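You operate a simulated robot arm through the tools that you are given. There is no shell and no other tool.

You run a simulated robot arm. Do the job below in one go: nothing can be reset, and whatever is moved stays where it is left.

## Task
Pack the pink adapter in its carton and seal it with beige tape.
Fine: pull the adapter out of the orange frame and put it in the carton marked ADAPTERS; close both flaps before the tape goes on their seam; leave the other adapters.
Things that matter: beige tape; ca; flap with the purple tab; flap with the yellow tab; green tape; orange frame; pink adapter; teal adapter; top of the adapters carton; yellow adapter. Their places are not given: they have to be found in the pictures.

It is judged by the outcome, as a careful person would: the job done as asked, and still so three seconds after it is handed in. It fails if anything else is knocked over, pushed out of place, dropped, spilled or broken. A push-on lid holds only when it is set on centred and level and pressed home; a screw cap is set on level and turned clockwise until tight.

## Robot
A 5-joint arm with a two-finger parallel gripper, fixed in place. Base frame: the origin is on the floor under the middle of its stand, x ahead of it, y to its left, z up; the work surface is at about z = 0.8. Readings come in m, degrees, newtons and seconds.
It reaches about 1.134 m from its shoulder. Its first joint turns from -149.0 to 149.0 degrees. Payload 1.57 kg.
The TCP is the grasp point between the finger pads, 0.03 m short of the fingertips. In the tool frame z runs along the fingers and y along their closing line. The gripper opens to 0.11 m. The fingers are 0.024 m wide and 0.012 m thick; the gripper's body (0.048 by 0.112 m) begins 0.078 m behind the TCP.
Orientation is that of the tool frame in the base frame, as [roll, pitch, yaw] about the fixed x, y, z axes, in that order (R = Rz(yaw) Ry(pitch) Rx(roll)). With the fingers straight down and closing along the base's y, the tool's x points along the base's -x, its y along +y and its z along -z.

## Interface
- The arm moves only by the tool nudge_tool. Its argument "series" is a list of rows, each a list of 3 entries, a list of its own where there are three numbers: the turn, a rotation vector about the tool's x, y, z in units of 8 degrees (1.0 is 8 degrees), then the shift along the tool's x, y, z in units of 50 mm (1.0 is 50 mm), then the opening, from 0 (shut) to 1 (fully open). In form: [[[rx, ry, rz], [dx, dy, dz], gripper], ...]. A call has 1 to 20 rows; each row shifts and turns the commanded pose from where the row before left it, along the tool's axes as they then stand. A call with a number of a shift or a turn outside -1 to 1 is refused whole. Rows are played at 5 a second. More than 0.05 m and 8.6 degrees between two rows, or a gripper value outside its range, and nothing of the call is played. A pose out of reach is approached as far as the arm can. The call stops where the force on the tool passes 40 N (or 10 N more than at its start, if that is more) or the arm is blocked; 0.2 s more then pass. The fingers move at their own pace (about 0.072 m/s each) and stop on an object; they squeeze with about 28 N. The grip force told is the motor's: it shows also when the fingers shut on nothing. Time passes only in rows, and 0.2 s behind the last, so rows that do not move let the fingers close. The reply holds the time, the measured pose of the TCP, the force on the tool along the base axes, the opening and the grip force, in the units named above and with some noise, with the torque about the TCP (base axes, N m) and any sound that the robot's microphone picked up.
- Cameras (640 x 400 px; columns grow to the right, rows downward): "scene" is fixed at [0.2213, -0.6494, 1.4887]; the picture's right is [0.89, -0.46, 0.00], its down [-0.19, -0.36, -0.91] and it looks along [0.42, 0.81, -0.41] (base axes); focal length 335 px, centre (320, 200). "wrist" rides on the gripper at [0.07, 0.016, -0.141] in the tool frame; the picture's right is [-0.23, 0.97, 0.00], its down [-0.86, -0.20, -0.48] and it looks along [-0.47, -0.11, 0.88] (tool axes); focal length 222 px, centre (320, 200).
- capture(camera): a new picture of that camera. The clock stands still meanwhile.
- slide_trunk(by): slides the trunk up (or, below 0, down) by that many m; the arm rides with it, the base frame stays. It gives what a move gives, with no picture.
- pixel_to_xyz(camera, pixels): for up to 12 pixels [column, row] of the newest picture of that camera ("zoom" is the newest enlarged one), the place [x, y, z] in the base frame of the surface seen there, good to about 0.003 m, but the place of the scene camera against the robot may be out by one fixed shift of up to 0.025 m in any direction. The clock stands still meanwhile.
- zoom(camera, box): a new picture of the part [left, top, right, bottom] of that camera's present view, enlarged. The clock stands still meanwhile.
- job_done(): hands the job in; it is judged then, once.

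Leave the gripper open and the arm clear of the work at the hand-in unless told otherwise.

The tools are called after "Request:" as name(argument=value, ...) on one line, values as JSON. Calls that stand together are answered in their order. nudge_tool: Moves the arm, as the interface text tells. Its arguments: {"type":"object","properties":{"series":{"type":"array","items":{"type":"array"}}},"required":["series"]} The other tools are called the same way: slide_trunk (by) moves the trunk up or down; capture (camera) takes a picture; pixel_to_xyz (camera, pixels) gives the place of the surface under pixels of a picture; zoom (camera, box) takes an enlarged picture of a part of a camera's view; job_done () hands the job in.

At the start:

```text
clock: 0.0
tool_pos: [0.664, 0.1488, 1.1424]
orientation: [180.0, -0.1, -180.0]
wrist_force: [-0.5, -0.8, 0.3]
ft_torque: [0.0, -0.02, 0.05]
finger_gap: 0.1099
gripper_force: 0.1
trunk travel left (down, up): [-0.876, 0.094]
```

scene: 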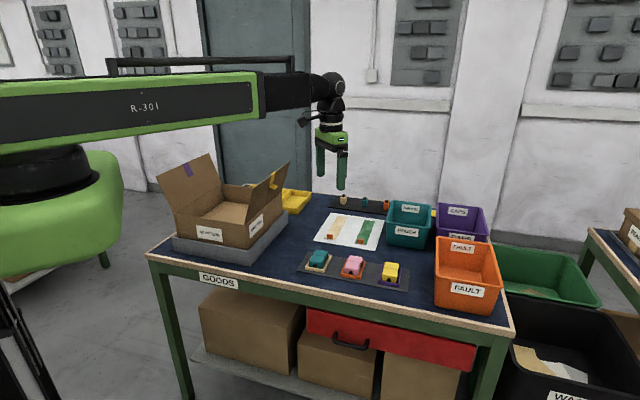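
wrist: 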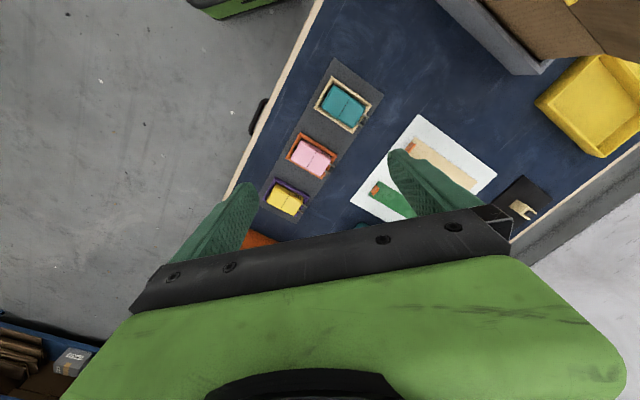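

I see the carton on the left of the bench, three adapters in frames in front (teal, pink, yellow), and the tape sheet with beige and green strips. I'll zoom on each first to look closely.

Request:
zoom(camera="scene", box=[290, 230, 420, 311])

Request:
pixel_to_xyz(camera="zoom", pixels=[[320, 200], [100, 100], [500, 200]])

Request:
zoom(camera="scene", box=[140, 140, 310, 265])

Request:
zoom(camera="wrist", box=[240, 50, 400, 230])

```text
4.92 times, centred on (355, 270) of scene
```

zoom: 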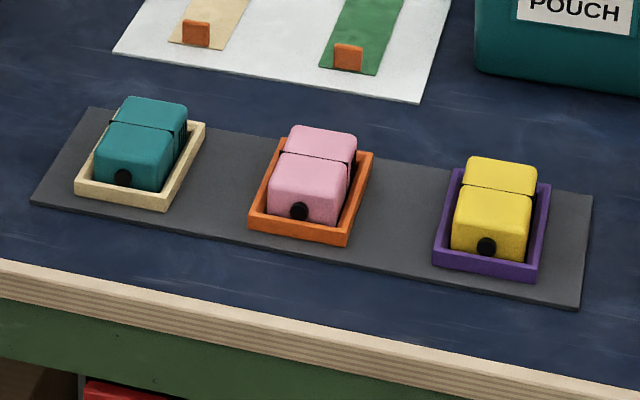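

```text
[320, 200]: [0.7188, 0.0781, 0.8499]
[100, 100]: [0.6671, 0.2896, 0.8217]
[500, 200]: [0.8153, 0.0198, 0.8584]
```

```text
3.20 times, centred on (225, 202) of scene
```

zoom: 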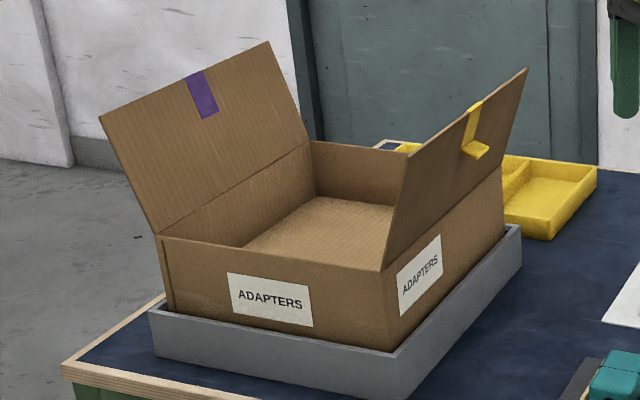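

```text
2.22 times, centred on (320, 140) of wrist
```

zoom: 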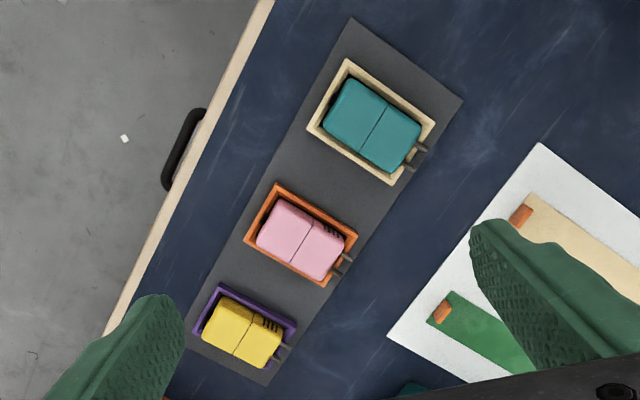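

The scene zoom shows the carton with its two flaps up (purple tab on the left, yellow tab on the right). Next I measure points in the wrist picture: adapters, frames, tapes, since the wrist camera has no fixed shift.

Request:
capture(camera="wrist")

Request:
zoom(camera="wrist", box=[270, 110, 366, 200])

```text
taken
```

wrist: 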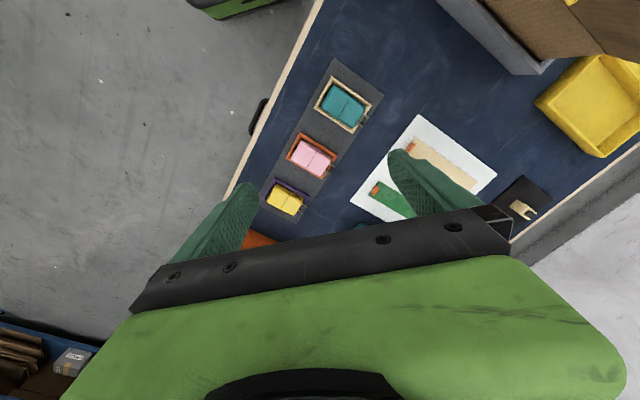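

```text
4.44 times, centred on (318, 155) of wrist
```

zoom: 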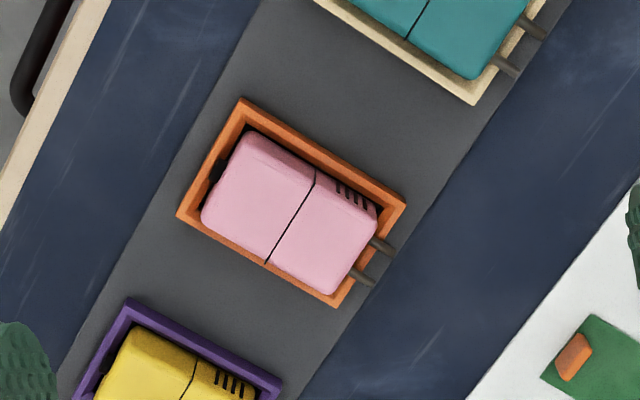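

The pink adapter sits in the orange frame with its two prongs sticking out of one end (zoom px ~(375,260)). I measure its corners, the frame's corners and the prongs.

Request:
pixel_to_xyz(camera="zoom", pixels=[[245, 140], [208, 215], [330, 285], [372, 218], [290, 215], [240, 102], [180, 213], [337, 303], [402, 203], [385, 247], [365, 278], [430, 100]])

Request:
pixel_to_xyz(camera="wrist", pixels=[[417, 116], [496, 174], [411, 147], [470, 185], [408, 145], [375, 187], [350, 205], [450, 165], [333, 60], [382, 78], [262, 198], [320, 10]])

```text
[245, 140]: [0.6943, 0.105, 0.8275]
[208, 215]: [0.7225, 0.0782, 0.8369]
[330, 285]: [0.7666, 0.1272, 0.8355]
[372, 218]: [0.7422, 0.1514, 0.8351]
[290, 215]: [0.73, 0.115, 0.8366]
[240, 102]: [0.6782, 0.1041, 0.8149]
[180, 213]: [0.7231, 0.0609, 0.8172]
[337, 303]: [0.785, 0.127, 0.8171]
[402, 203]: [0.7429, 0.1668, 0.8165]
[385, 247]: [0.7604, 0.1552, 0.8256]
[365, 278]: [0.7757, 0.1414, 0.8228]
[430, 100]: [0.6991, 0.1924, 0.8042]
```

```text
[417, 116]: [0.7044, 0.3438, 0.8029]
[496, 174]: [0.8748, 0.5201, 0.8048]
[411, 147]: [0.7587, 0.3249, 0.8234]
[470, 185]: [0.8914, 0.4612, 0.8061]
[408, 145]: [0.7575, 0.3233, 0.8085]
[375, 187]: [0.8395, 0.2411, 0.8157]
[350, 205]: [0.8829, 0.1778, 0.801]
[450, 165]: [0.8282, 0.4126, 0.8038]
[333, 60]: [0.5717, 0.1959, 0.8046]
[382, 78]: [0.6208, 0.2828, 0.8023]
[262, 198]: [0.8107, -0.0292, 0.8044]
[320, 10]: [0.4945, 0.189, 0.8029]
```

The frame is turned about 45° in the base frame, rim at z≈0.817, adapter top at z≈0.836. Next I zoom on the tape sheet and on the carton for measurements.

Request:
zoom(camera="wrist", box=[340, 100, 510, 230])

Request:
zoom(camera="scene", box=[300, 205, 400, 260])

Request:
pixel_to_xyz(camera="zoom", pixels=[[180, 208], [205, 220], [425, 250], [115, 235], [270, 55], [380, 70], [250, 90], [160, 195], [235, 200], [190, 200]])

Request:
zoom(camera="scene", box=[140, 140, 310, 265])

Request:
pixel_to_xyz(camera="zoom", pixels=[[102, 118], [268, 46], [158, 232], [305, 142], [382, 268], [500, 170], [525, 72], [408, 155], [205, 112], [192, 78], [470, 112], [480, 152]])

Request:
pixel_to_xyz(camera="zoom", pixels=[[320, 220], [165, 245], [270, 270], [375, 275], [360, 150], [310, 145], [390, 385], [150, 320], [520, 235], [388, 345], [270, 340], [160, 345]])

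```text
3.08 times, centred on (425, 165) of wrist
```

zoom: 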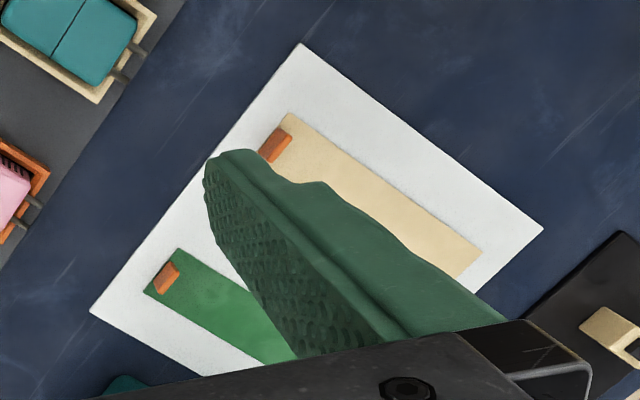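

```text
6.40 times, centred on (350, 232) of scene
```

zoom: 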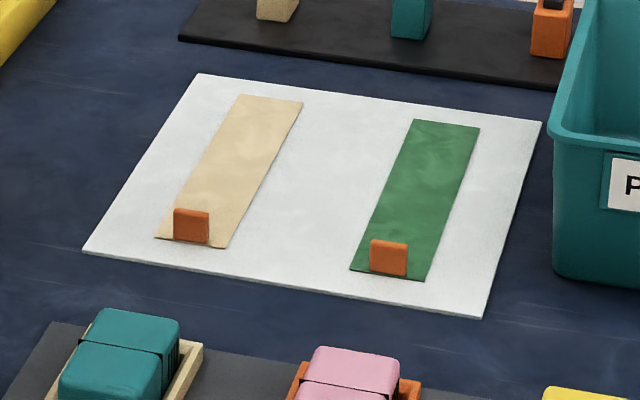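

```text
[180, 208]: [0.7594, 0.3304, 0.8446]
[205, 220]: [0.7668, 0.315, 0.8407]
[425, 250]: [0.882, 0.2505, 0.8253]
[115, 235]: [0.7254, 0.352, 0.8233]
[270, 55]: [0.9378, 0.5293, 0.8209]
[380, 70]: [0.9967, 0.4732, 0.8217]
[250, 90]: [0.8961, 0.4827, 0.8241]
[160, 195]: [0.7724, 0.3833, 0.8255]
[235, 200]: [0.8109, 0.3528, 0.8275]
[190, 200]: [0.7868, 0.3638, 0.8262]
```

```text
3.20 times, centred on (225, 202) of scene
```

zoom: 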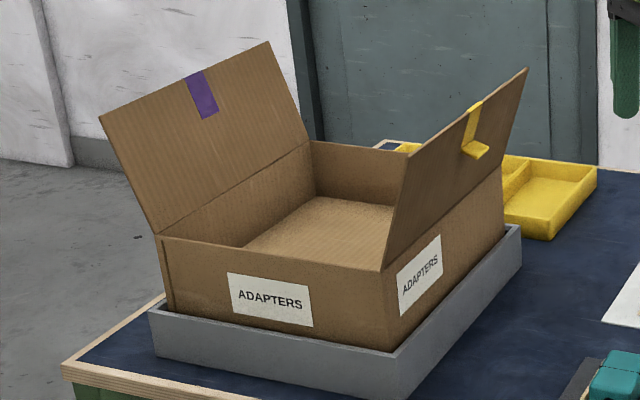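

```text
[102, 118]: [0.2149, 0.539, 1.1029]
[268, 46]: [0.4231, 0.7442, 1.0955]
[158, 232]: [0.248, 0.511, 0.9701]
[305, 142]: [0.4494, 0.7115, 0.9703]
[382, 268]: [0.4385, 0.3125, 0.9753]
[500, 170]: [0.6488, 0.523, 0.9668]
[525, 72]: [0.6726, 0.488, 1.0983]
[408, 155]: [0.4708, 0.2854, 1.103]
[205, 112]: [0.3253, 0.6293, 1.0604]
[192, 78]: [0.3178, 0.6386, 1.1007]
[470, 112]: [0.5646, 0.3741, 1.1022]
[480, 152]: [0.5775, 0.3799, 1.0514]
```

```text
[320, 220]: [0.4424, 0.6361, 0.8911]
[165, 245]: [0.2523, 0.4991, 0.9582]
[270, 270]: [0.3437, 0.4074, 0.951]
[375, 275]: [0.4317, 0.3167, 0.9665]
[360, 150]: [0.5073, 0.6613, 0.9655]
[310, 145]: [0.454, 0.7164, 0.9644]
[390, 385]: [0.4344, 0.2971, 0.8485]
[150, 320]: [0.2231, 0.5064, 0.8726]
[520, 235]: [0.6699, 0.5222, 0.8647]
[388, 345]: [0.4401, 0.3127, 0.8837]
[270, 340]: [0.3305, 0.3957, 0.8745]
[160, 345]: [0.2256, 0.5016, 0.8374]
```

The scene camera reads about 0.02 m too high against the wrist camera (sheet 0.823 against 0.803), so I will trust the wrist camera. The hinges of the carton run along the 45° direction, the top is at z≈0.95. I now move over the pink adapter, around (0.731, 0.114), at z≈1.0, and turn the fingers by 45° so they close across its short side.

Request:
nudge_tool(series=[[[0, 0, 0], [-0.335, -0.175, 0.71], 1], [[0, 0, 0], [-0.335, -0.175, 0.71], 1], [[0, 0, 0], [-0.335, -0.175, 0.71], 1], [[0, 0, 0], [-0.335, -0.175, 0.71], 1], [[0, 0, -0.9375], [0, 0, 0], 1], [[0, 0, -0.9375], [0, 0, 0], 1], [[0, 0, -0.9375], [0, 0, 0], 1], [[0, 0, -0.9375], [0, 0, 0], 1], [[0, 0, -0.9375], [0, 0, 0], 1], [[0, 0, -0.9375], [0, 0, 0], 1], [[0, 0, 0], [0, 0, 0], 1]])

Request:
capture(camera="wrist")

Request:
capture(camera="scene")

```text
clock: 2.4
tool_pos: [0.7306, 0.1138, 1.1424]
orientation: [-179.9, 0.0, -134.9]
wrist_force: [-0.2, 0.1, -0.5]
ft_torque: [-0.03, 0.01, 0.01]
finger_gap: 0.1099
gripper_force: 0.1
out of reach, approached as far as the arm can: row 1, 2, 3, 4
trunk travel left (down, up): [-0.876, 0.094]
```

```text
taken
```

wrist: 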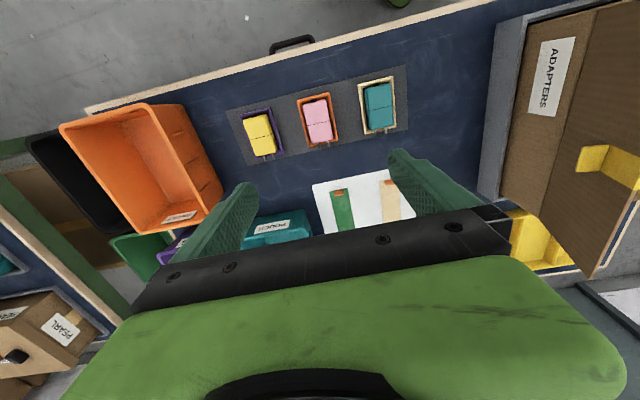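

```text
taken
```

scene: 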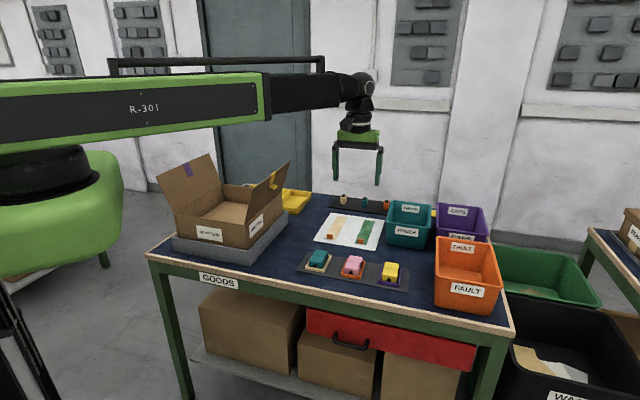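

The tool did not go down at all (z stays 1.142): the height seems to come from the trunk only. It now stands over the adapter, turned 45°. I lower the trunk by 0.12 m to z≈1.02; nothing is under the beam at that height (carton flaps reach z≈1.08 – I must check the beam passes over them first).

Before lowering, I measure the arm's beam and links in the scene picture to know how far they hang above the tool and whether they would meet the carton flaps.

Request:
pixel_to_xyz(camera="scene", pixels=[[20, 145], [140, 130], [260, 118], [265, 75], [300, 108], [340, 103], [355, 75], [357, 115], [360, 140], [378, 180], [336, 175], [340, 75]])

Request:
zoom(camera="scene", box=[0, 50, 400, 300])

```text
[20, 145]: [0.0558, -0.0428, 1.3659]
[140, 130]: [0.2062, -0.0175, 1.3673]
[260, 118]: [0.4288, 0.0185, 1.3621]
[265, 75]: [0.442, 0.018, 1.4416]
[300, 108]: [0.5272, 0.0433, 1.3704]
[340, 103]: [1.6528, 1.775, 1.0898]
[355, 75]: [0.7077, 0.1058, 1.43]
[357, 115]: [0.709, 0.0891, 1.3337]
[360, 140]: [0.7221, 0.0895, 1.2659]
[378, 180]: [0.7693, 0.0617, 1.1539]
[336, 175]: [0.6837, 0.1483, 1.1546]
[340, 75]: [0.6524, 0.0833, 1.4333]
```

```text
1.60 times, centred on (200, 175) of scene
```

zoom: 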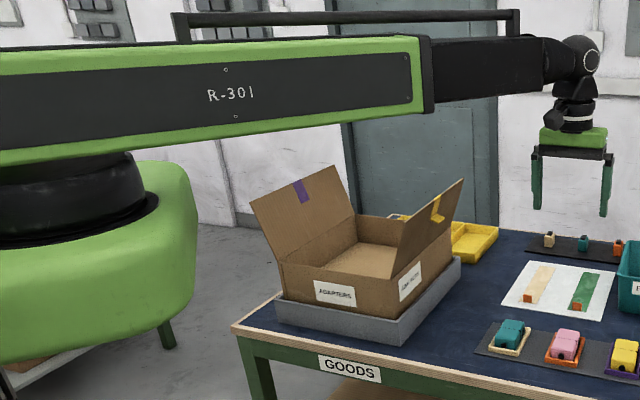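

The arm is a telescoping beam whose underside is about 0.20 m above the TCP; lowered over the adapter it stays 0.2 m to the side of the yellow flap, so it is clear. I lower the trunk 0.15 m and look again.

Request:
slide_trunk(by=-0.15)

Request:
capture(camera="wrist")

```text
clock: 4.2
tool_pos: [0.7307, 0.1147, 0.9925]
orientation: [-180.0, 0.0, -135.0]
wrist_force: [-0.2, -0.6, -0.3]
ft_torque: [0.02, 0.03, 0.01]
finger_gap: 0.11
gripper_force: 0.0
trunk travel left (down, up): [-0.726, 0.244]
```

```text
taken
```

wrist: 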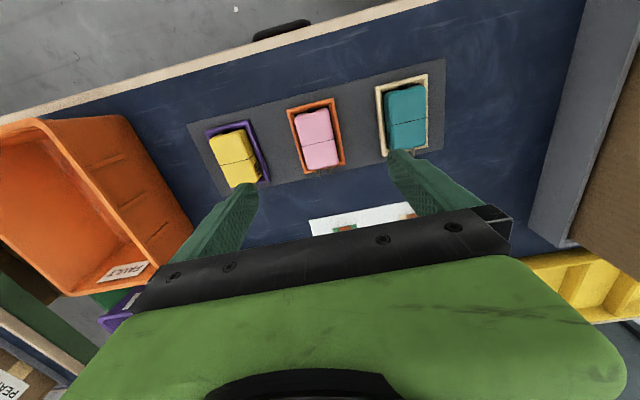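

The trunk lowers the tool as meant (z=0.9925). I zoom on the pink adapter, around (315,140), and measure it from here.

Request:
zoom(camera="wrist", box=[265, 80, 375, 190])

```text
3.64 times, centred on (320, 135) of wrist
```

zoom: 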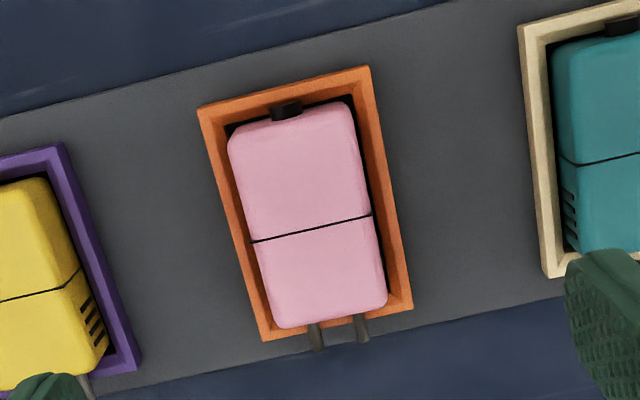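

Request:
pixel_to_xyz(camera="zoom", pixels=[[237, 132], [348, 108], [280, 320], [380, 298], [310, 215], [235, 190], [365, 190], [200, 108], [368, 70], [265, 338], [408, 305], [450, 200]])

Request:
pixel_to_xyz(camera="zoom", pixels=[[242, 160], [355, 135], [270, 295], [378, 270], [287, 108], [318, 340], [362, 330], [225, 180], [380, 200], [255, 260], [385, 260], [395, 255]])

```text
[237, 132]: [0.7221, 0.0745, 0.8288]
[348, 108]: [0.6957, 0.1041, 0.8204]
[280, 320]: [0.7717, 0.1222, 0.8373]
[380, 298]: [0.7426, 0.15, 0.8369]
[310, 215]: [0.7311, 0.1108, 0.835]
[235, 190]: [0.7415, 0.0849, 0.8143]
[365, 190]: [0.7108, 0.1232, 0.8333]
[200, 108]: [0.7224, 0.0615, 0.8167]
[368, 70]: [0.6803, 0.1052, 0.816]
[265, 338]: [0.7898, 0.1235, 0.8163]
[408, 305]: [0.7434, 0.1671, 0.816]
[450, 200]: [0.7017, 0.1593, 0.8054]
```

```text
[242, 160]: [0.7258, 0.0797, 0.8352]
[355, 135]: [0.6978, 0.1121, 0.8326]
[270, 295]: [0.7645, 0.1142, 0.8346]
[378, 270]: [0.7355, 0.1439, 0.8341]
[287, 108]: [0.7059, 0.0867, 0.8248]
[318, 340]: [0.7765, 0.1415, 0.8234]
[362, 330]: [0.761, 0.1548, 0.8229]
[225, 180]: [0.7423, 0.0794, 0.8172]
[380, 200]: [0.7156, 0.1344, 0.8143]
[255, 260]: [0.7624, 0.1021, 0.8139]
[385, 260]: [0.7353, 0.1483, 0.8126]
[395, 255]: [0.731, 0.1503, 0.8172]
```

The adapter is 0.042 × 0.068 m, centred about (0.731, 0.1125), aligned with the 45° tool yaw, top z≈0.835, frame rim z≈0.8165. I part-close the fingers to about 0.077 m, correct 2 mm sideways, then lower so the fingertips stop about 3 mm above the rim (TCP z≈0.849), in two steps.

Request:
nudge_tool(series=[[[0, 0, 0], [0, -0.034, 0], 0.7], [[0, 0, 0], [0, 0, 0], 0.7], [[0, 0, 0], [0, 0, 0], 0.7]])

Request:
slide_trunk(by=-0.11)

Request:
capture(camera="wrist")

Request:
zoom(camera="scene", box=[300, 200, 420, 290])

```text
clock: 5.0
tool_pos: [0.731, 0.113, 0.9923]
orientation: [-180.0, 0.0, -134.9]
wrist_force: [0.0, -0.6, 0.1]
ft_torque: [0.0, 0.03, 0.04]
finger_gap: 0.0773
gripper_force: 0.1
trunk travel left (down, up): [-0.726, 0.244]
```

```text
clock: 6.4
tool_pos: [0.7328, 0.1121, 0.8837]
orientation: [179.9, 0.0, -135.0]
wrist_force: [0.0, -0.2, -1.1]
ft_torque: [-0.01, 0.01, -0.02]
finger_gap: 0.0769
gripper_force: 0.0
trunk travel left (down, up): [-0.616, 0.354]
```

```text
taken
```

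wrist: 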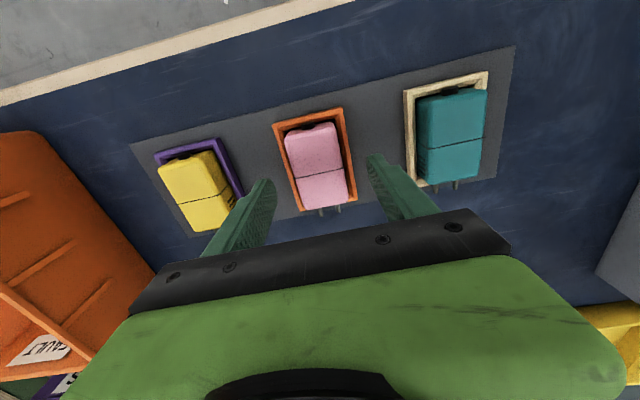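

```text
4.44 times, centred on (360, 245) of scene
```

zoom: 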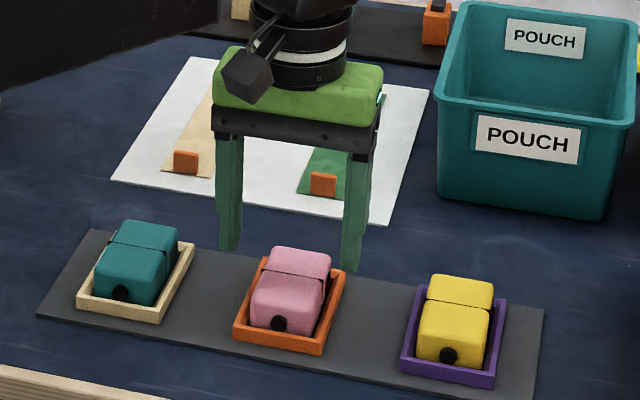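

The fingers straddle the adapter in both views. TCP is at z≈0.8835. I lower another 0.0345 to z≈0.849.

Request:
slide_trunk(by=-0.0345)

Request:
capture(camera="wrist")

Request:
zoom(camera="scene", box=[320, 225, 400, 285])

```text
clock: 7.2
tool_pos: [0.7311, 0.1131, 0.8477]
orientation: [-179.9, 0.0, -135.0]
wrist_force: [0.4, -1.1, -1.3]
ft_torque: [0.01, 0.0, 0.01]
finger_gap: 0.0768
gripper_force: 0.0
trunk travel left (down, up): [-0.581, 0.389]
```

```text
taken
```

wrist: 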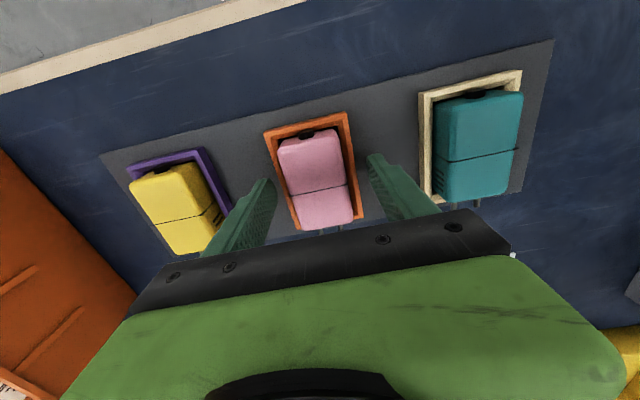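

```text
6.67 times, centred on (360, 255) of scene
```

zoom: 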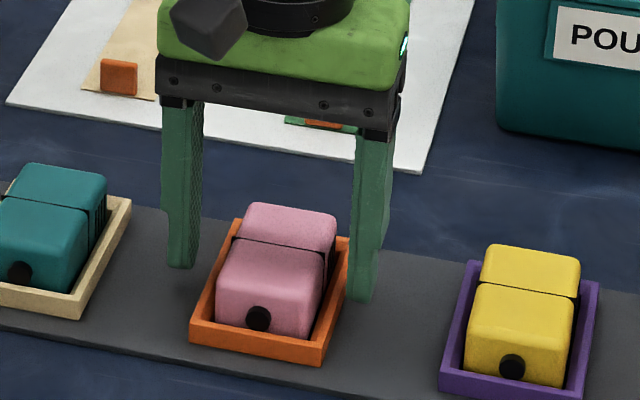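

Both fingers are beside the adapter at mid-length, tips just above the rim. I close the gripper on it.

Request:
nudge_tool(series=[[[0, 0, 0], [0, 0, 0], 0.4], [[0, 0, 0], [0, 0, 0], 0.3], [[0, 0, 0], [0, 0, 0], 0], [[0, 0, 0], [0, 0, 0], 0], [[0, 0, 0], [0, 0, 0], 0]])

Request:
zoom(camera="scene", box=[320, 225, 400, 285])

```text
clock: 8.4
tool_pos: [0.734, 0.1115, 0.8481]
orientation: [-179.9, 0.1, -135.0]
wrist_force: [20.0, -11.9, 13.8]
ft_torque: [-0.33, -0.61, -0.1]
finger_gap: 0.0454
gripper_force: 28.2
trunk travel left (down, up): [-0.581, 0.389]
```

```text
6.67 times, centred on (360, 255) of scene
```

zoom: 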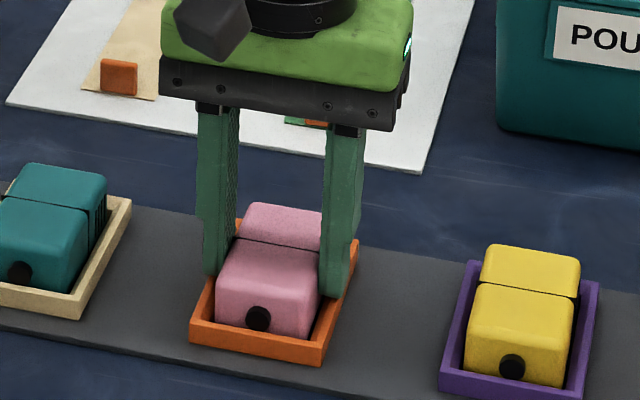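

It holds something 0.0454 m wide, but the wrist is being pushed (20, −12, 14 N): my fingers were ~2–3 mm off-centre. I shift the tool by 2.5 mm along its −y to relieve the side force before lifting.

Request:
nudge_tool(series=[[[0, 0, 0], [0, -0.05, 0], 0], [[0, 0, 0], [0, 0, 0], 0]])

```text
clock: 9.0
tool_pos: [0.7331, 0.1099, 0.8484]
orientation: [179.9, 0.0, -135.0]
wrist_force: [11.9, -3.1, 10.7]
ft_torque: [-0.09, -0.37, -0.02]
finger_gap: 0.0453
gripper_force: 27.6
trunk travel left (down, up): [-0.581, 0.389]
```

The side force fell to about 10 N. Another 2.5 mm in −y and about 1 mm along −x to unload further.

Request:
nudge_tool(series=[[[0, 0, 0], [-0.03, -0.05, 0], 0], [[0, 0, 0], [0, 0, 0], 0]])

Request:
zoom(camera="scene", box=[320, 225, 400, 285])

Request:
capture(camera="wrist")

```text
clock: 9.6
tool_pos: [0.7357, 0.1113, 0.848]
orientation: [180.0, 0.0, -134.9]
wrist_force: [-6.2, 4.1, -2.1]
ft_torque: [0.11, 0.3, 0.19]
finger_gap: 0.0452
gripper_force: 28.5
trunk travel left (down, up): [-0.581, 0.389]
```

```text
6.67 times, centred on (360, 255) of scene
```

zoom: 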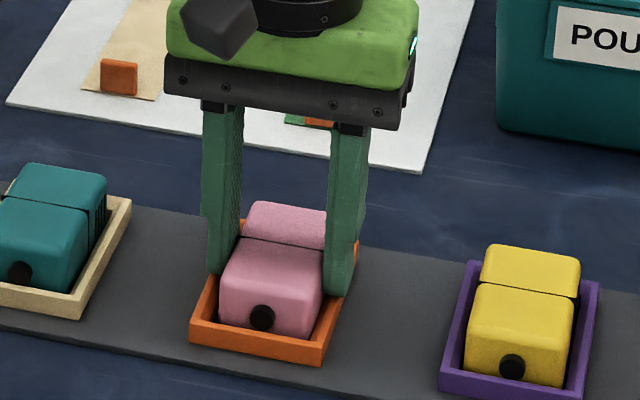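

```text
taken
```

wrist: 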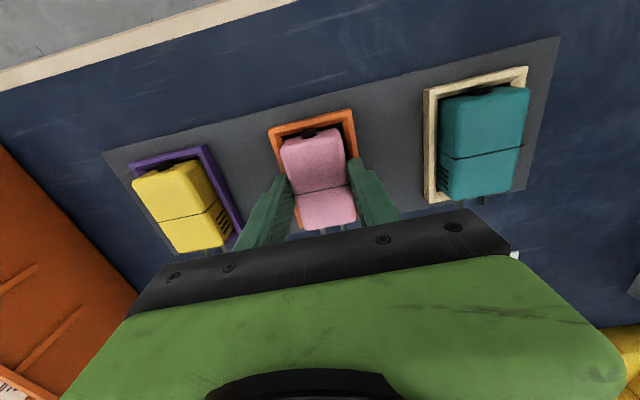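

Forces are now small (−6, 4, −2 N). The prongs lie above the rim (z≈0.823 against 0.8165), so a straight lift frees it. I lift 0.02 m first and check that the frame stays.

Request:
slide_trunk(by=0.02)

Request:
zoom(camera="scene", box=[320, 225, 400, 285])

```text
clock: 10.2
tool_pos: [0.7367, 0.1089, 0.8672]
orientation: [-180.0, 0.0, -135.1]
wrist_force: [-0.3, -0.2, -1.2]
ft_torque: [0.01, 0.02, 0.01]
finger_gap: 0.0454
gripper_force: 28.0
trunk travel left (down, up): [-0.601, 0.369]
```

```text
6.67 times, centred on (360, 255) of scene
```

zoom: 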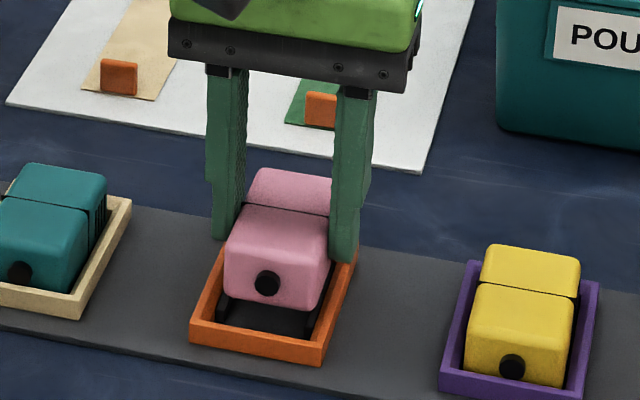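

The adapter comes up level and the frame stays. I raise the trunk another 0.325 m to z≈1.19, so the adapter's underside passes above the flap tops (~1.08).

Request:
slide_trunk(by=0.325)

Request:
capture(camera="wrist")

Request:
capture(camera="scene")

```text
clock: 13.4
tool_pos: [0.7372, 0.1107, 1.1931]
orientation: [-180.0, 0.0, -135.0]
wrist_force: [0.2, 0.4, -0.7]
ft_torque: [0.0, -0.01, 0.01]
finger_gap: 0.0453
gripper_force: 27.7
trunk travel left (down, up): [-0.926, 0.044]
```

```text
taken
```

wrist: 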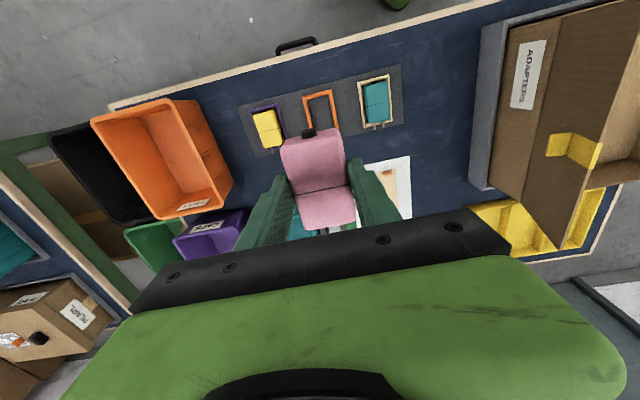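

```text
taken
```

scene: 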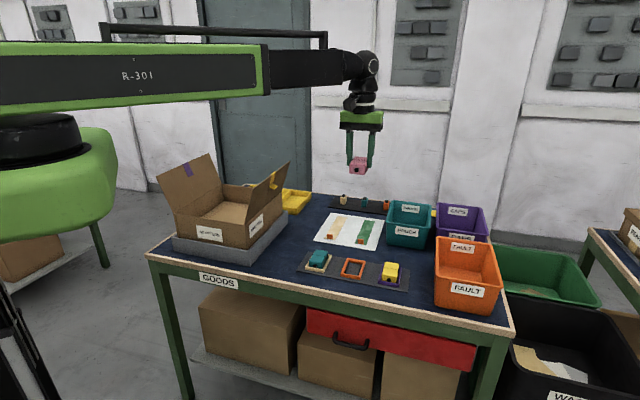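

Adapter held, frame left in place. From here I use the wrist view of the carton's right side to calibrate the scene camera. I zoom on it.

Request:
zoom(camera="wrist", box=[460, 0, 640, 270])

Request:
zoom(camera="scene", box=[300, 205, 400, 290])

```text
1.48 times, centred on (550, 135) of wrist
```

zoom: 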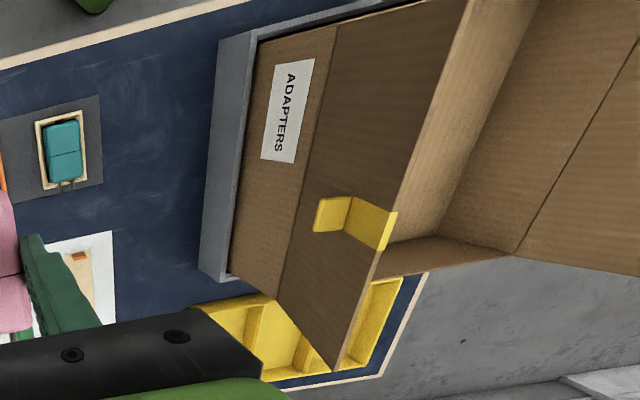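

```text
4.71 times, centred on (350, 248) of scene
```

zoom: 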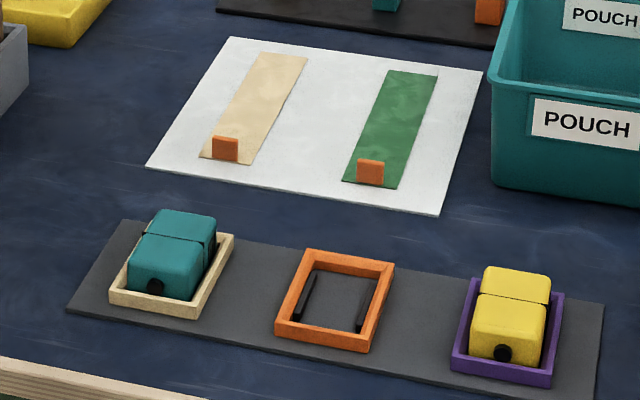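

Request:
pixel_to_xyz(camera="zoom", pixels=[[309, 252], [392, 265], [366, 349], [279, 335], [232, 40], [150, 165], [437, 211], [479, 73]])

Request:
zoom(camera="wrist", box=[460, 0, 640, 270])

Request:
pixel_to_xyz(camera="zoom", pixels=[[280, 300], [335, 28], [336, 365], [467, 5], [350, 200], [395, 215], [320, 215], [345, 235], [505, 250], [520, 100], [255, 60], [230, 270]])

```text
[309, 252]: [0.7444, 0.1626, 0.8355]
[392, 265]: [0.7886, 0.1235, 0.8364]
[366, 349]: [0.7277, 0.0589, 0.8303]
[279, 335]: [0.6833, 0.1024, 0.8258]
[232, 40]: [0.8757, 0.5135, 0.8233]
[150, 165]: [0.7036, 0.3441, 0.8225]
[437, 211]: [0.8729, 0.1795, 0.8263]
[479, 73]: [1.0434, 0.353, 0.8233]
```

```text
1.48 times, centred on (550, 135) of wrist
```

zoom: 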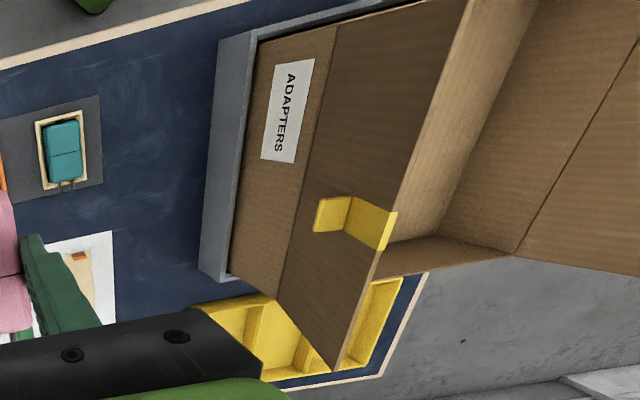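

```text
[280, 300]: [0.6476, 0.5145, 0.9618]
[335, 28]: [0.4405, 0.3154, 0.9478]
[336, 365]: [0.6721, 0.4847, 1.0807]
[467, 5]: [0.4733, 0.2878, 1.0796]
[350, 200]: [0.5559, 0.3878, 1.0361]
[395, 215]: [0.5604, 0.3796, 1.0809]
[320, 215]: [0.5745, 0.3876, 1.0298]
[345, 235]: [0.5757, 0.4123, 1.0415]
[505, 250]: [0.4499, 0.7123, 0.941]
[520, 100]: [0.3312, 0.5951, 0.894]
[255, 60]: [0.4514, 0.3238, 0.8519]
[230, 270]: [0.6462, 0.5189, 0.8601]
```

The scene camera's x, y agree with the wrist camera; only z is ~0.0195 too high. The carton's centre is at about (0.446, 0.514), hinges at ±0.138 m either side, top z≈0.95, flap tops z≈1.08. At z=1.193 the adapter (underside ≈1.148) clears the flaps, so I carry it over the carton's centre.

Request:
nudge_tool(series=[[[0, 0, 0], [-0.113, 0.7, 0], 0], [[0, 0, 0], [-0.113, 0.7, 0], 0], [[0, 0, 0], [-0.113, 0.7, 0], 0], [[0, 0, 0], [-0.113, 0.7, 0], 0], [[0, 0, 0], [-0.113, 0.7, 0], 0], [[0, 0, 0], [-0.113, 0.7, 0], 0], [[0, 0, 0], [-0.113, 0.7, 0], 0], [[0, 0, 0], [-0.113, 0.7, 0], 0], [[0, 0, 0], [-0.113, 0.7, 0], 0], [[0, 0, 0], [-0.113, 0.7, 0], 0], [[0, 0, 0], [-0.113, 0.7, 0], 0], [[0, 0, 0], [-0.113, 0.7, 0], 0], [[0, 0, 0], [-0.113, 0.7, 0], 0], [[0, 0, 0], [-0.113, 0.7, 0], 0], [[0, 0, 0], [0, 0, 0], 0]])

Request:
capture(camera="wrist")

Request:
capture(camera="scene")

```text
clock: 16.6
tool_pos: [0.4474, 0.5149, 1.1925]
orientation: [-180.0, 0.0, -135.0]
wrist_force: [-0.4, -0.4, -0.7]
ft_torque: [-0.03, 0.01, -0.04]
finger_gap: 0.0452
gripper_force: 27.8
trunk travel left (down, up): [-0.926, 0.044]
```

```text
taken
```

wrist: 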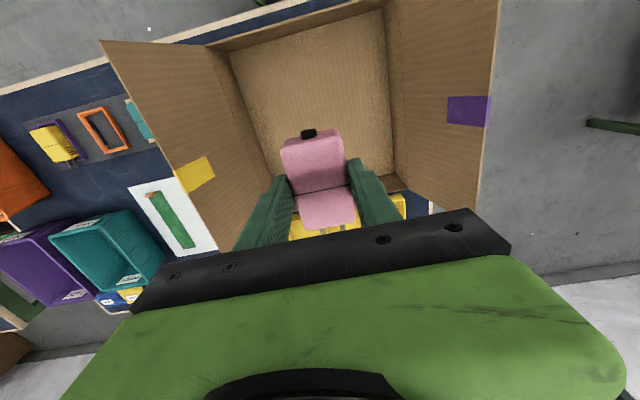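

```text
taken
```

scene: 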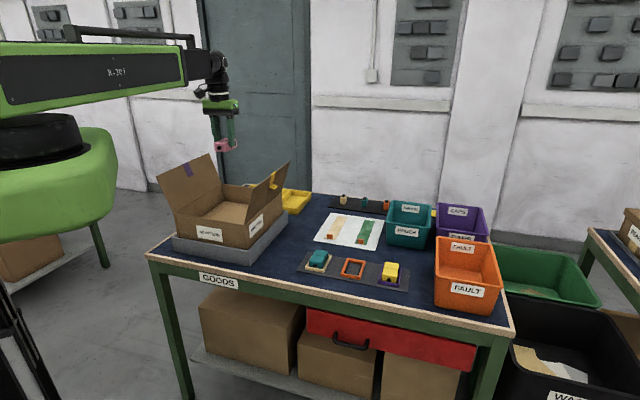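

The adapter hangs over the carton's middle and the inside is empty. I measure the floor and inner walls in this wrist picture.

Request:
pixel_to_xyz(camera="wrist", pixels=[[310, 70], [270, 110], [370, 60], [375, 110], [250, 80], [390, 90], [235, 52], [385, 10], [470, 110], [195, 175], [493, 60], [104, 45]])

Request:
pixel_to_xyz(camera="wrist", pixels=[[205, 180], [212, 160], [180, 185], [487, 95], [450, 97], [450, 125], [485, 127], [476, 205], [228, 50], [385, 5], [225, 220], [400, 190]])

```text
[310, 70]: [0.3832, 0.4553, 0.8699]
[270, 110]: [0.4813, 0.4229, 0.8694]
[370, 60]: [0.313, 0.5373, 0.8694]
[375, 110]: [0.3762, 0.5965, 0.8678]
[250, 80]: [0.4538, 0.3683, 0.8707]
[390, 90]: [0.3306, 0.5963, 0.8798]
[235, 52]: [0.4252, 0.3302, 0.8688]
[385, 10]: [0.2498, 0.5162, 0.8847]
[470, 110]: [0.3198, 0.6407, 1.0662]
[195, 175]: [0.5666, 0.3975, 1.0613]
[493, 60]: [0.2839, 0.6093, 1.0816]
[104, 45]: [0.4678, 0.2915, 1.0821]
```

```text
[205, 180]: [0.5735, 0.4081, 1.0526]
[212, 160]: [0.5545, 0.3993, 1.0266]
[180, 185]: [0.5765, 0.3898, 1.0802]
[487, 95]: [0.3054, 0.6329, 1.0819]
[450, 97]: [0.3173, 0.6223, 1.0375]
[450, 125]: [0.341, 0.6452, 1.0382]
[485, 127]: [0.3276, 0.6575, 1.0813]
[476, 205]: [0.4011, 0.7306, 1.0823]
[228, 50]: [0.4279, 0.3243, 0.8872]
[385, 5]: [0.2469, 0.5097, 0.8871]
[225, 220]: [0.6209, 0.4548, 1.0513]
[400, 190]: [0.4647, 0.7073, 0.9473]
```

Floor inside is at z≈0.8695; the way down is clear (gripper 0.11 wide in a 0.275 opening; beam underside stays above 1.11, between the flaps). I lower 0.225 m to TCP z≈0.967.

Request:
slide_trunk(by=-0.225)

Request:
capture(camera="scene")

Request:
zoom(camera="scene", box=[140, 100, 310, 265])

Request:
capture(camera="wrist")

```text
clock: 19.0
tool_pos: [0.446, 0.5135, 0.9679]
orientation: [-180.0, 0.0, -135.0]
wrist_force: [-0.2, -0.4, -0.7]
ft_torque: [0.0, 0.0, 0.02]
finger_gap: 0.0452
gripper_force: 27.7
trunk travel left (down, up): [-0.701, 0.269]
```

```text
taken
```

scene: 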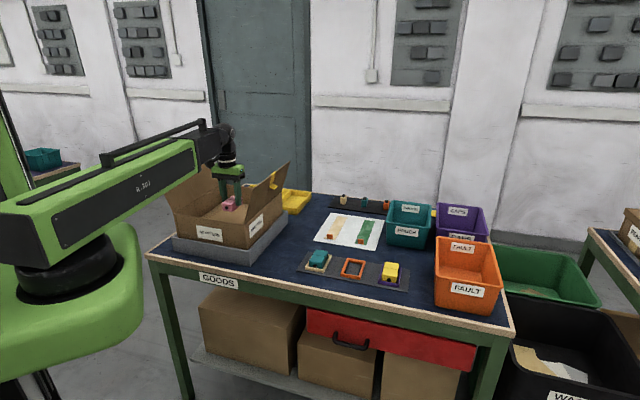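

```text
2.42 times, centred on (225, 182) of scene
```

zoom: 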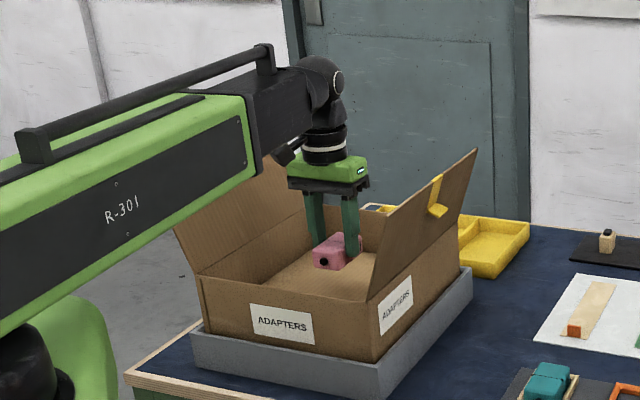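

```text
taken
```

wrist: 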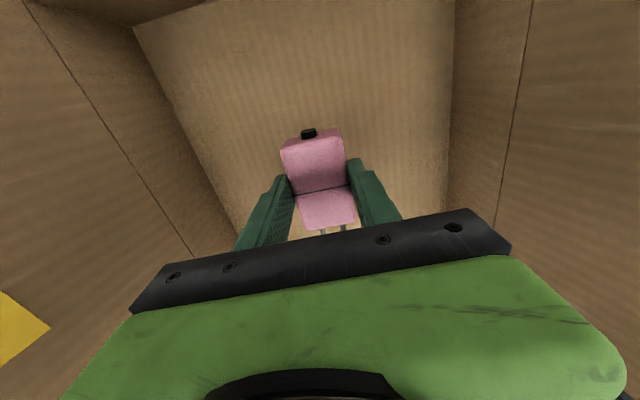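

All clear inside the carton. I lower 0.045 m, then feel for the floor in small steps.

Request:
slide_trunk(by=-0.045)

Request:
zoom(camera="scene", box=[190, 150, 270, 230])

```text
clock: 19.9
tool_pos: [0.4466, 0.5144, 0.9231]
orientation: [-180.0, -0.1, -135.0]
wrist_force: [0.0, -0.2, -0.3]
ft_torque: [0.0, 0.03, 0.01]
finger_gap: 0.0453
gripper_force: 28.0
trunk travel left (down, up): [-0.656, 0.314]
```

```text
5.00 times, centred on (230, 190) of scene
```

zoom: 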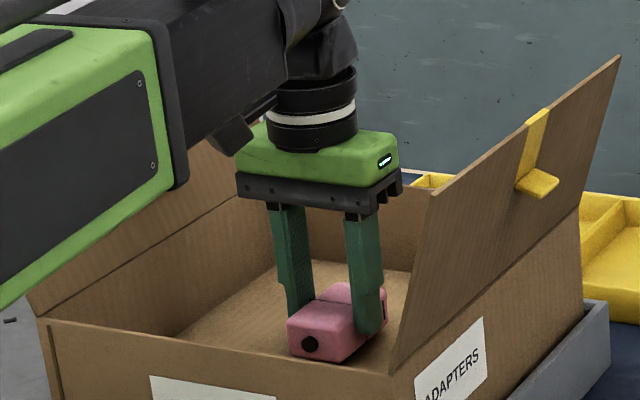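

No contact yet. I go on down in steps of 4 mm.

Request:
slide_trunk(by=-0.005)

Request:
slide_trunk(by=-0.004)

```text
clock: 20.4
tool_pos: [0.4464, 0.514, 0.9175]
orientation: [180.0, 0.0, -135.0]
wrist_force: [0.2, -0.3, -1.5]
ft_torque: [-0.01, -0.03, 0.03]
finger_gap: 0.0453
gripper_force: 27.6
trunk travel left (down, up): [-0.651, 0.319]
```

```text
clock: 21.0
tool_pos: [0.4461, 0.5141, 0.9146]
orientation: [180.0, -0.1, -135.0]
wrist_force: [0.1, -0.7, -1.4]
ft_torque: [-0.04, 0.02, 0.0]
finger_gap: 0.0453
gripper_force: 27.9
trunk travel left (down, up): [-0.647, 0.323]
```

Still free (z≈0.9145). Three more small steps.

Request:
slide_trunk(by=-0.003)

Request:
slide_trunk(by=-0.002)

Request:
zoom(camera="scene", box=[200, 170, 260, 220])

```text
clock: 21.5
tool_pos: [0.4458, 0.5142, 0.9127]
orientation: [-180.0, 0.1, -134.9]
wrist_force: [3.2, 4.7, 19.7]
ft_torque: [0.2, -0.16, 0.01]
finger_gap: 0.0451
gripper_force: 28.1
trunk travel left (down, up): [-0.644, 0.326]
```

```text
clock: 22.0
tool_pos: [0.4463, 0.5136, 0.9105]
orientation: [180.0, 0.0, -135.0]
wrist_force: [0.8, 1.1, 17.2]
ft_torque: [0.08, -0.07, 0.04]
finger_gap: 0.0453
gripper_force: 27.9
trunk travel left (down, up): [-0.642, 0.328]
```

```text
8.00 times, centred on (230, 195) of scene
```

zoom: 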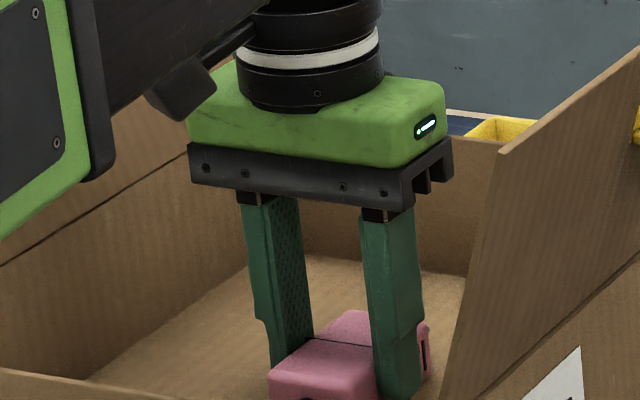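

Contact: about 17 N upward, so the adapter is on the floor. I release it by opening the fingers.

Request:
nudge_tool(series=[[[0, 0, 0], [0, 0, 0], 0.5], [[0, 0, 0], [0, 0, 0], 0.7], [[0, 0, 0], [0, 0, 0], 0.7], [[0, 0, 0], [0, 0, 0], 0.7]])

Request:
slide_trunk(by=0.06)

Request:
zoom(camera="scene", box=[190, 150, 270, 230])

Request:
capture(camera="wrist")

```text
clock: 23.0
tool_pos: [0.4456, 0.5142, 0.9091]
orientation: [-180.0, 0.0, -135.1]
wrist_force: [-0.9, -0.1, 0.0]
ft_torque: [-0.02, -0.02, -0.01]
finger_gap: 0.0768
gripper_force: 0.0
trunk travel left (down, up): [-0.642, 0.328]
```

```text
clock: 24.0
tool_pos: [0.4466, 0.5135, 0.9683]
orientation: [180.0, 0.0, -135.1]
wrist_force: [0.0, -0.2, -0.7]
ft_torque: [-0.04, 0.06, 0.0]
finger_gap: 0.0768
gripper_force: 0.0
trunk travel left (down, up): [-0.702, 0.268]
```

```text
5.00 times, centred on (230, 190) of scene
```

zoom: 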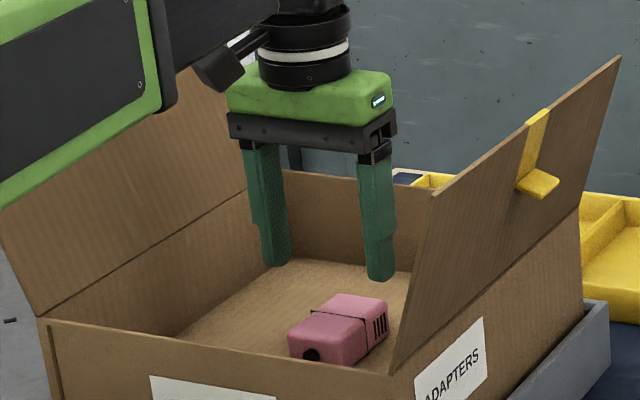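

```text
taken
```

wrist: 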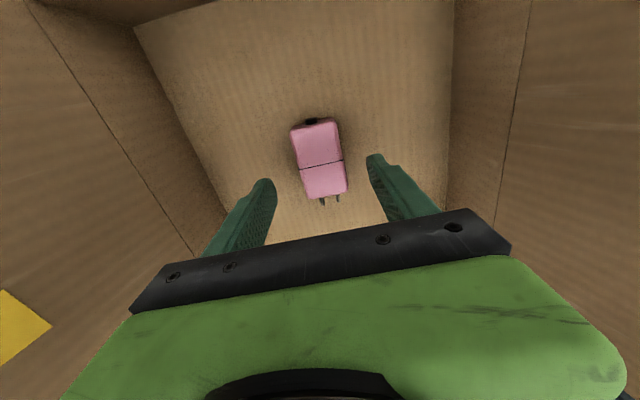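

The adapter sits flat in the carton. Next come the flaps. I raise the tool clear (z≈1.168), close the fingers, and cross over the yellow flap (top 1.082, fingertips at 1.138) to its outer side, beside its tab.

Request:
slide_trunk(by=0.2)

Request:
nudge_tool(series=[[[0, 0, 0], [-0.16, -0.75, 0], 0], [[0, 0, 0], [-0.16, -0.75, 0], 0], [[0, 0, 0], [-0.16, -0.75, 0], 0], [[0, 0, 0], [-0.16, -0.75, 0], 0], [[0, 0, 0], [-0.16, -0.75, 0], 0], [[0, 0, 0], [-0.16, -0.75, 0], 0], [[0, 0, 0], [-0.16, -0.75, 0], 0], [[0, 0, 0], [0, 0, 0], 0]])

Request:
capture(camera="wrist")

Request:
capture(camera="scene")

```text
clock: 26.2
tool_pos: [0.4471, 0.5153, 1.1688]
orientation: [179.9, 0.0, -135.0]
wrist_force: [-0.1, -0.4, 0.1]
ft_torque: [-0.01, 0.0, -0.04]
finger_gap: 0.077
gripper_force: 0.0
trunk travel left (down, up): [-0.902, 0.068]
```

```text
clock: 28.0
tool_pos: [0.6725, 0.3671, 1.1696]
orientation: [-179.9, 0.0, -135.0]
wrist_force: [-0.7, 0.5, 0.2]
ft_torque: [0.03, -0.03, -0.01]
finger_gap: 0.0
gripper_force: 21.3
trunk travel left (down, up): [-0.902, 0.068]
```

```text
taken
```

wrist: 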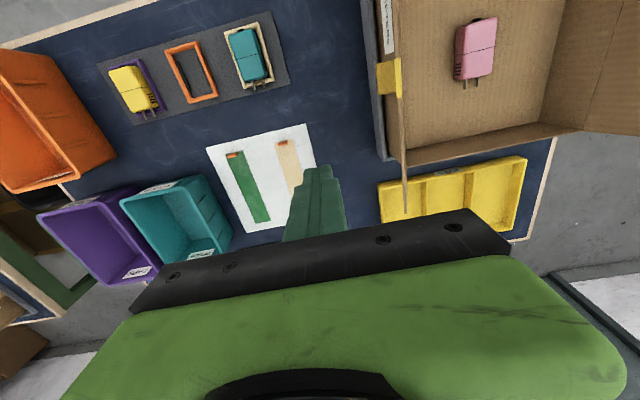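

```text
taken
```

scene: 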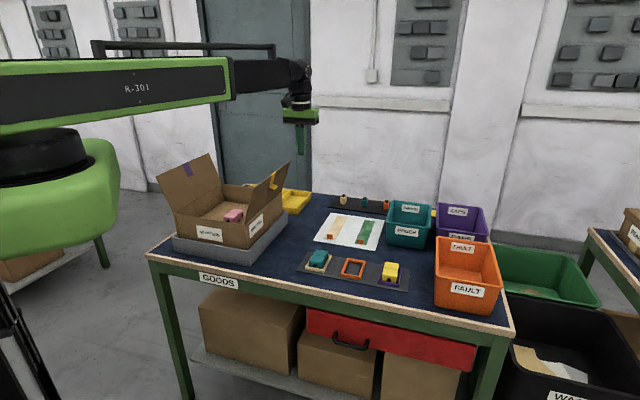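

The closed fingers are outside the yellow flap, 0.055 m beyond its tab along the hinge. I lower 0.12 m so the tips come to z≈1.02, below the flap's top edge.

Request:
slide_trunk(by=-0.12)

Request:
zoom(camera="scene", box=[150, 100, 350, 265])

Request:
capture(camera="wrist")

```text
clock: 29.5
tool_pos: [0.6722, 0.3671, 1.0493]
orientation: [180.0, -0.1, -135.0]
wrist_force: [-0.2, -0.4, -0.4]
ft_torque: [-0.01, -0.01, 0.0]
finger_gap: 0.0
gripper_force: 21.3
trunk travel left (down, up): [-0.782, 0.188]
```

```text
2.42 times, centred on (250, 182) of scene
```

zoom: 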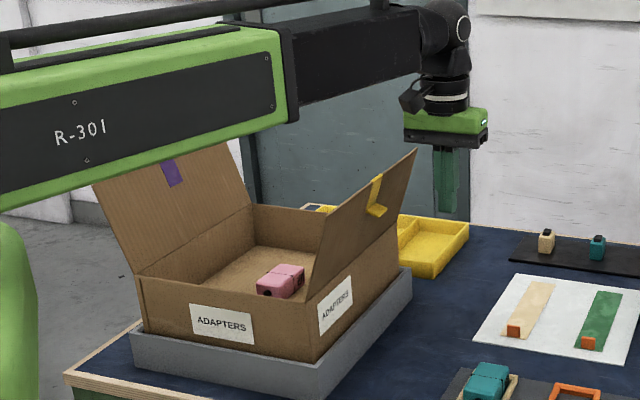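

```text
taken
```

wrist: 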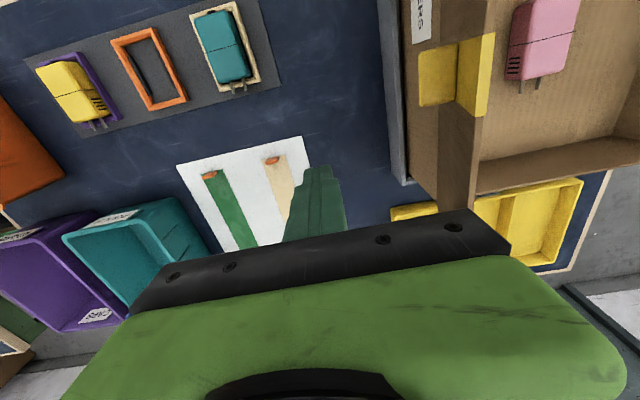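

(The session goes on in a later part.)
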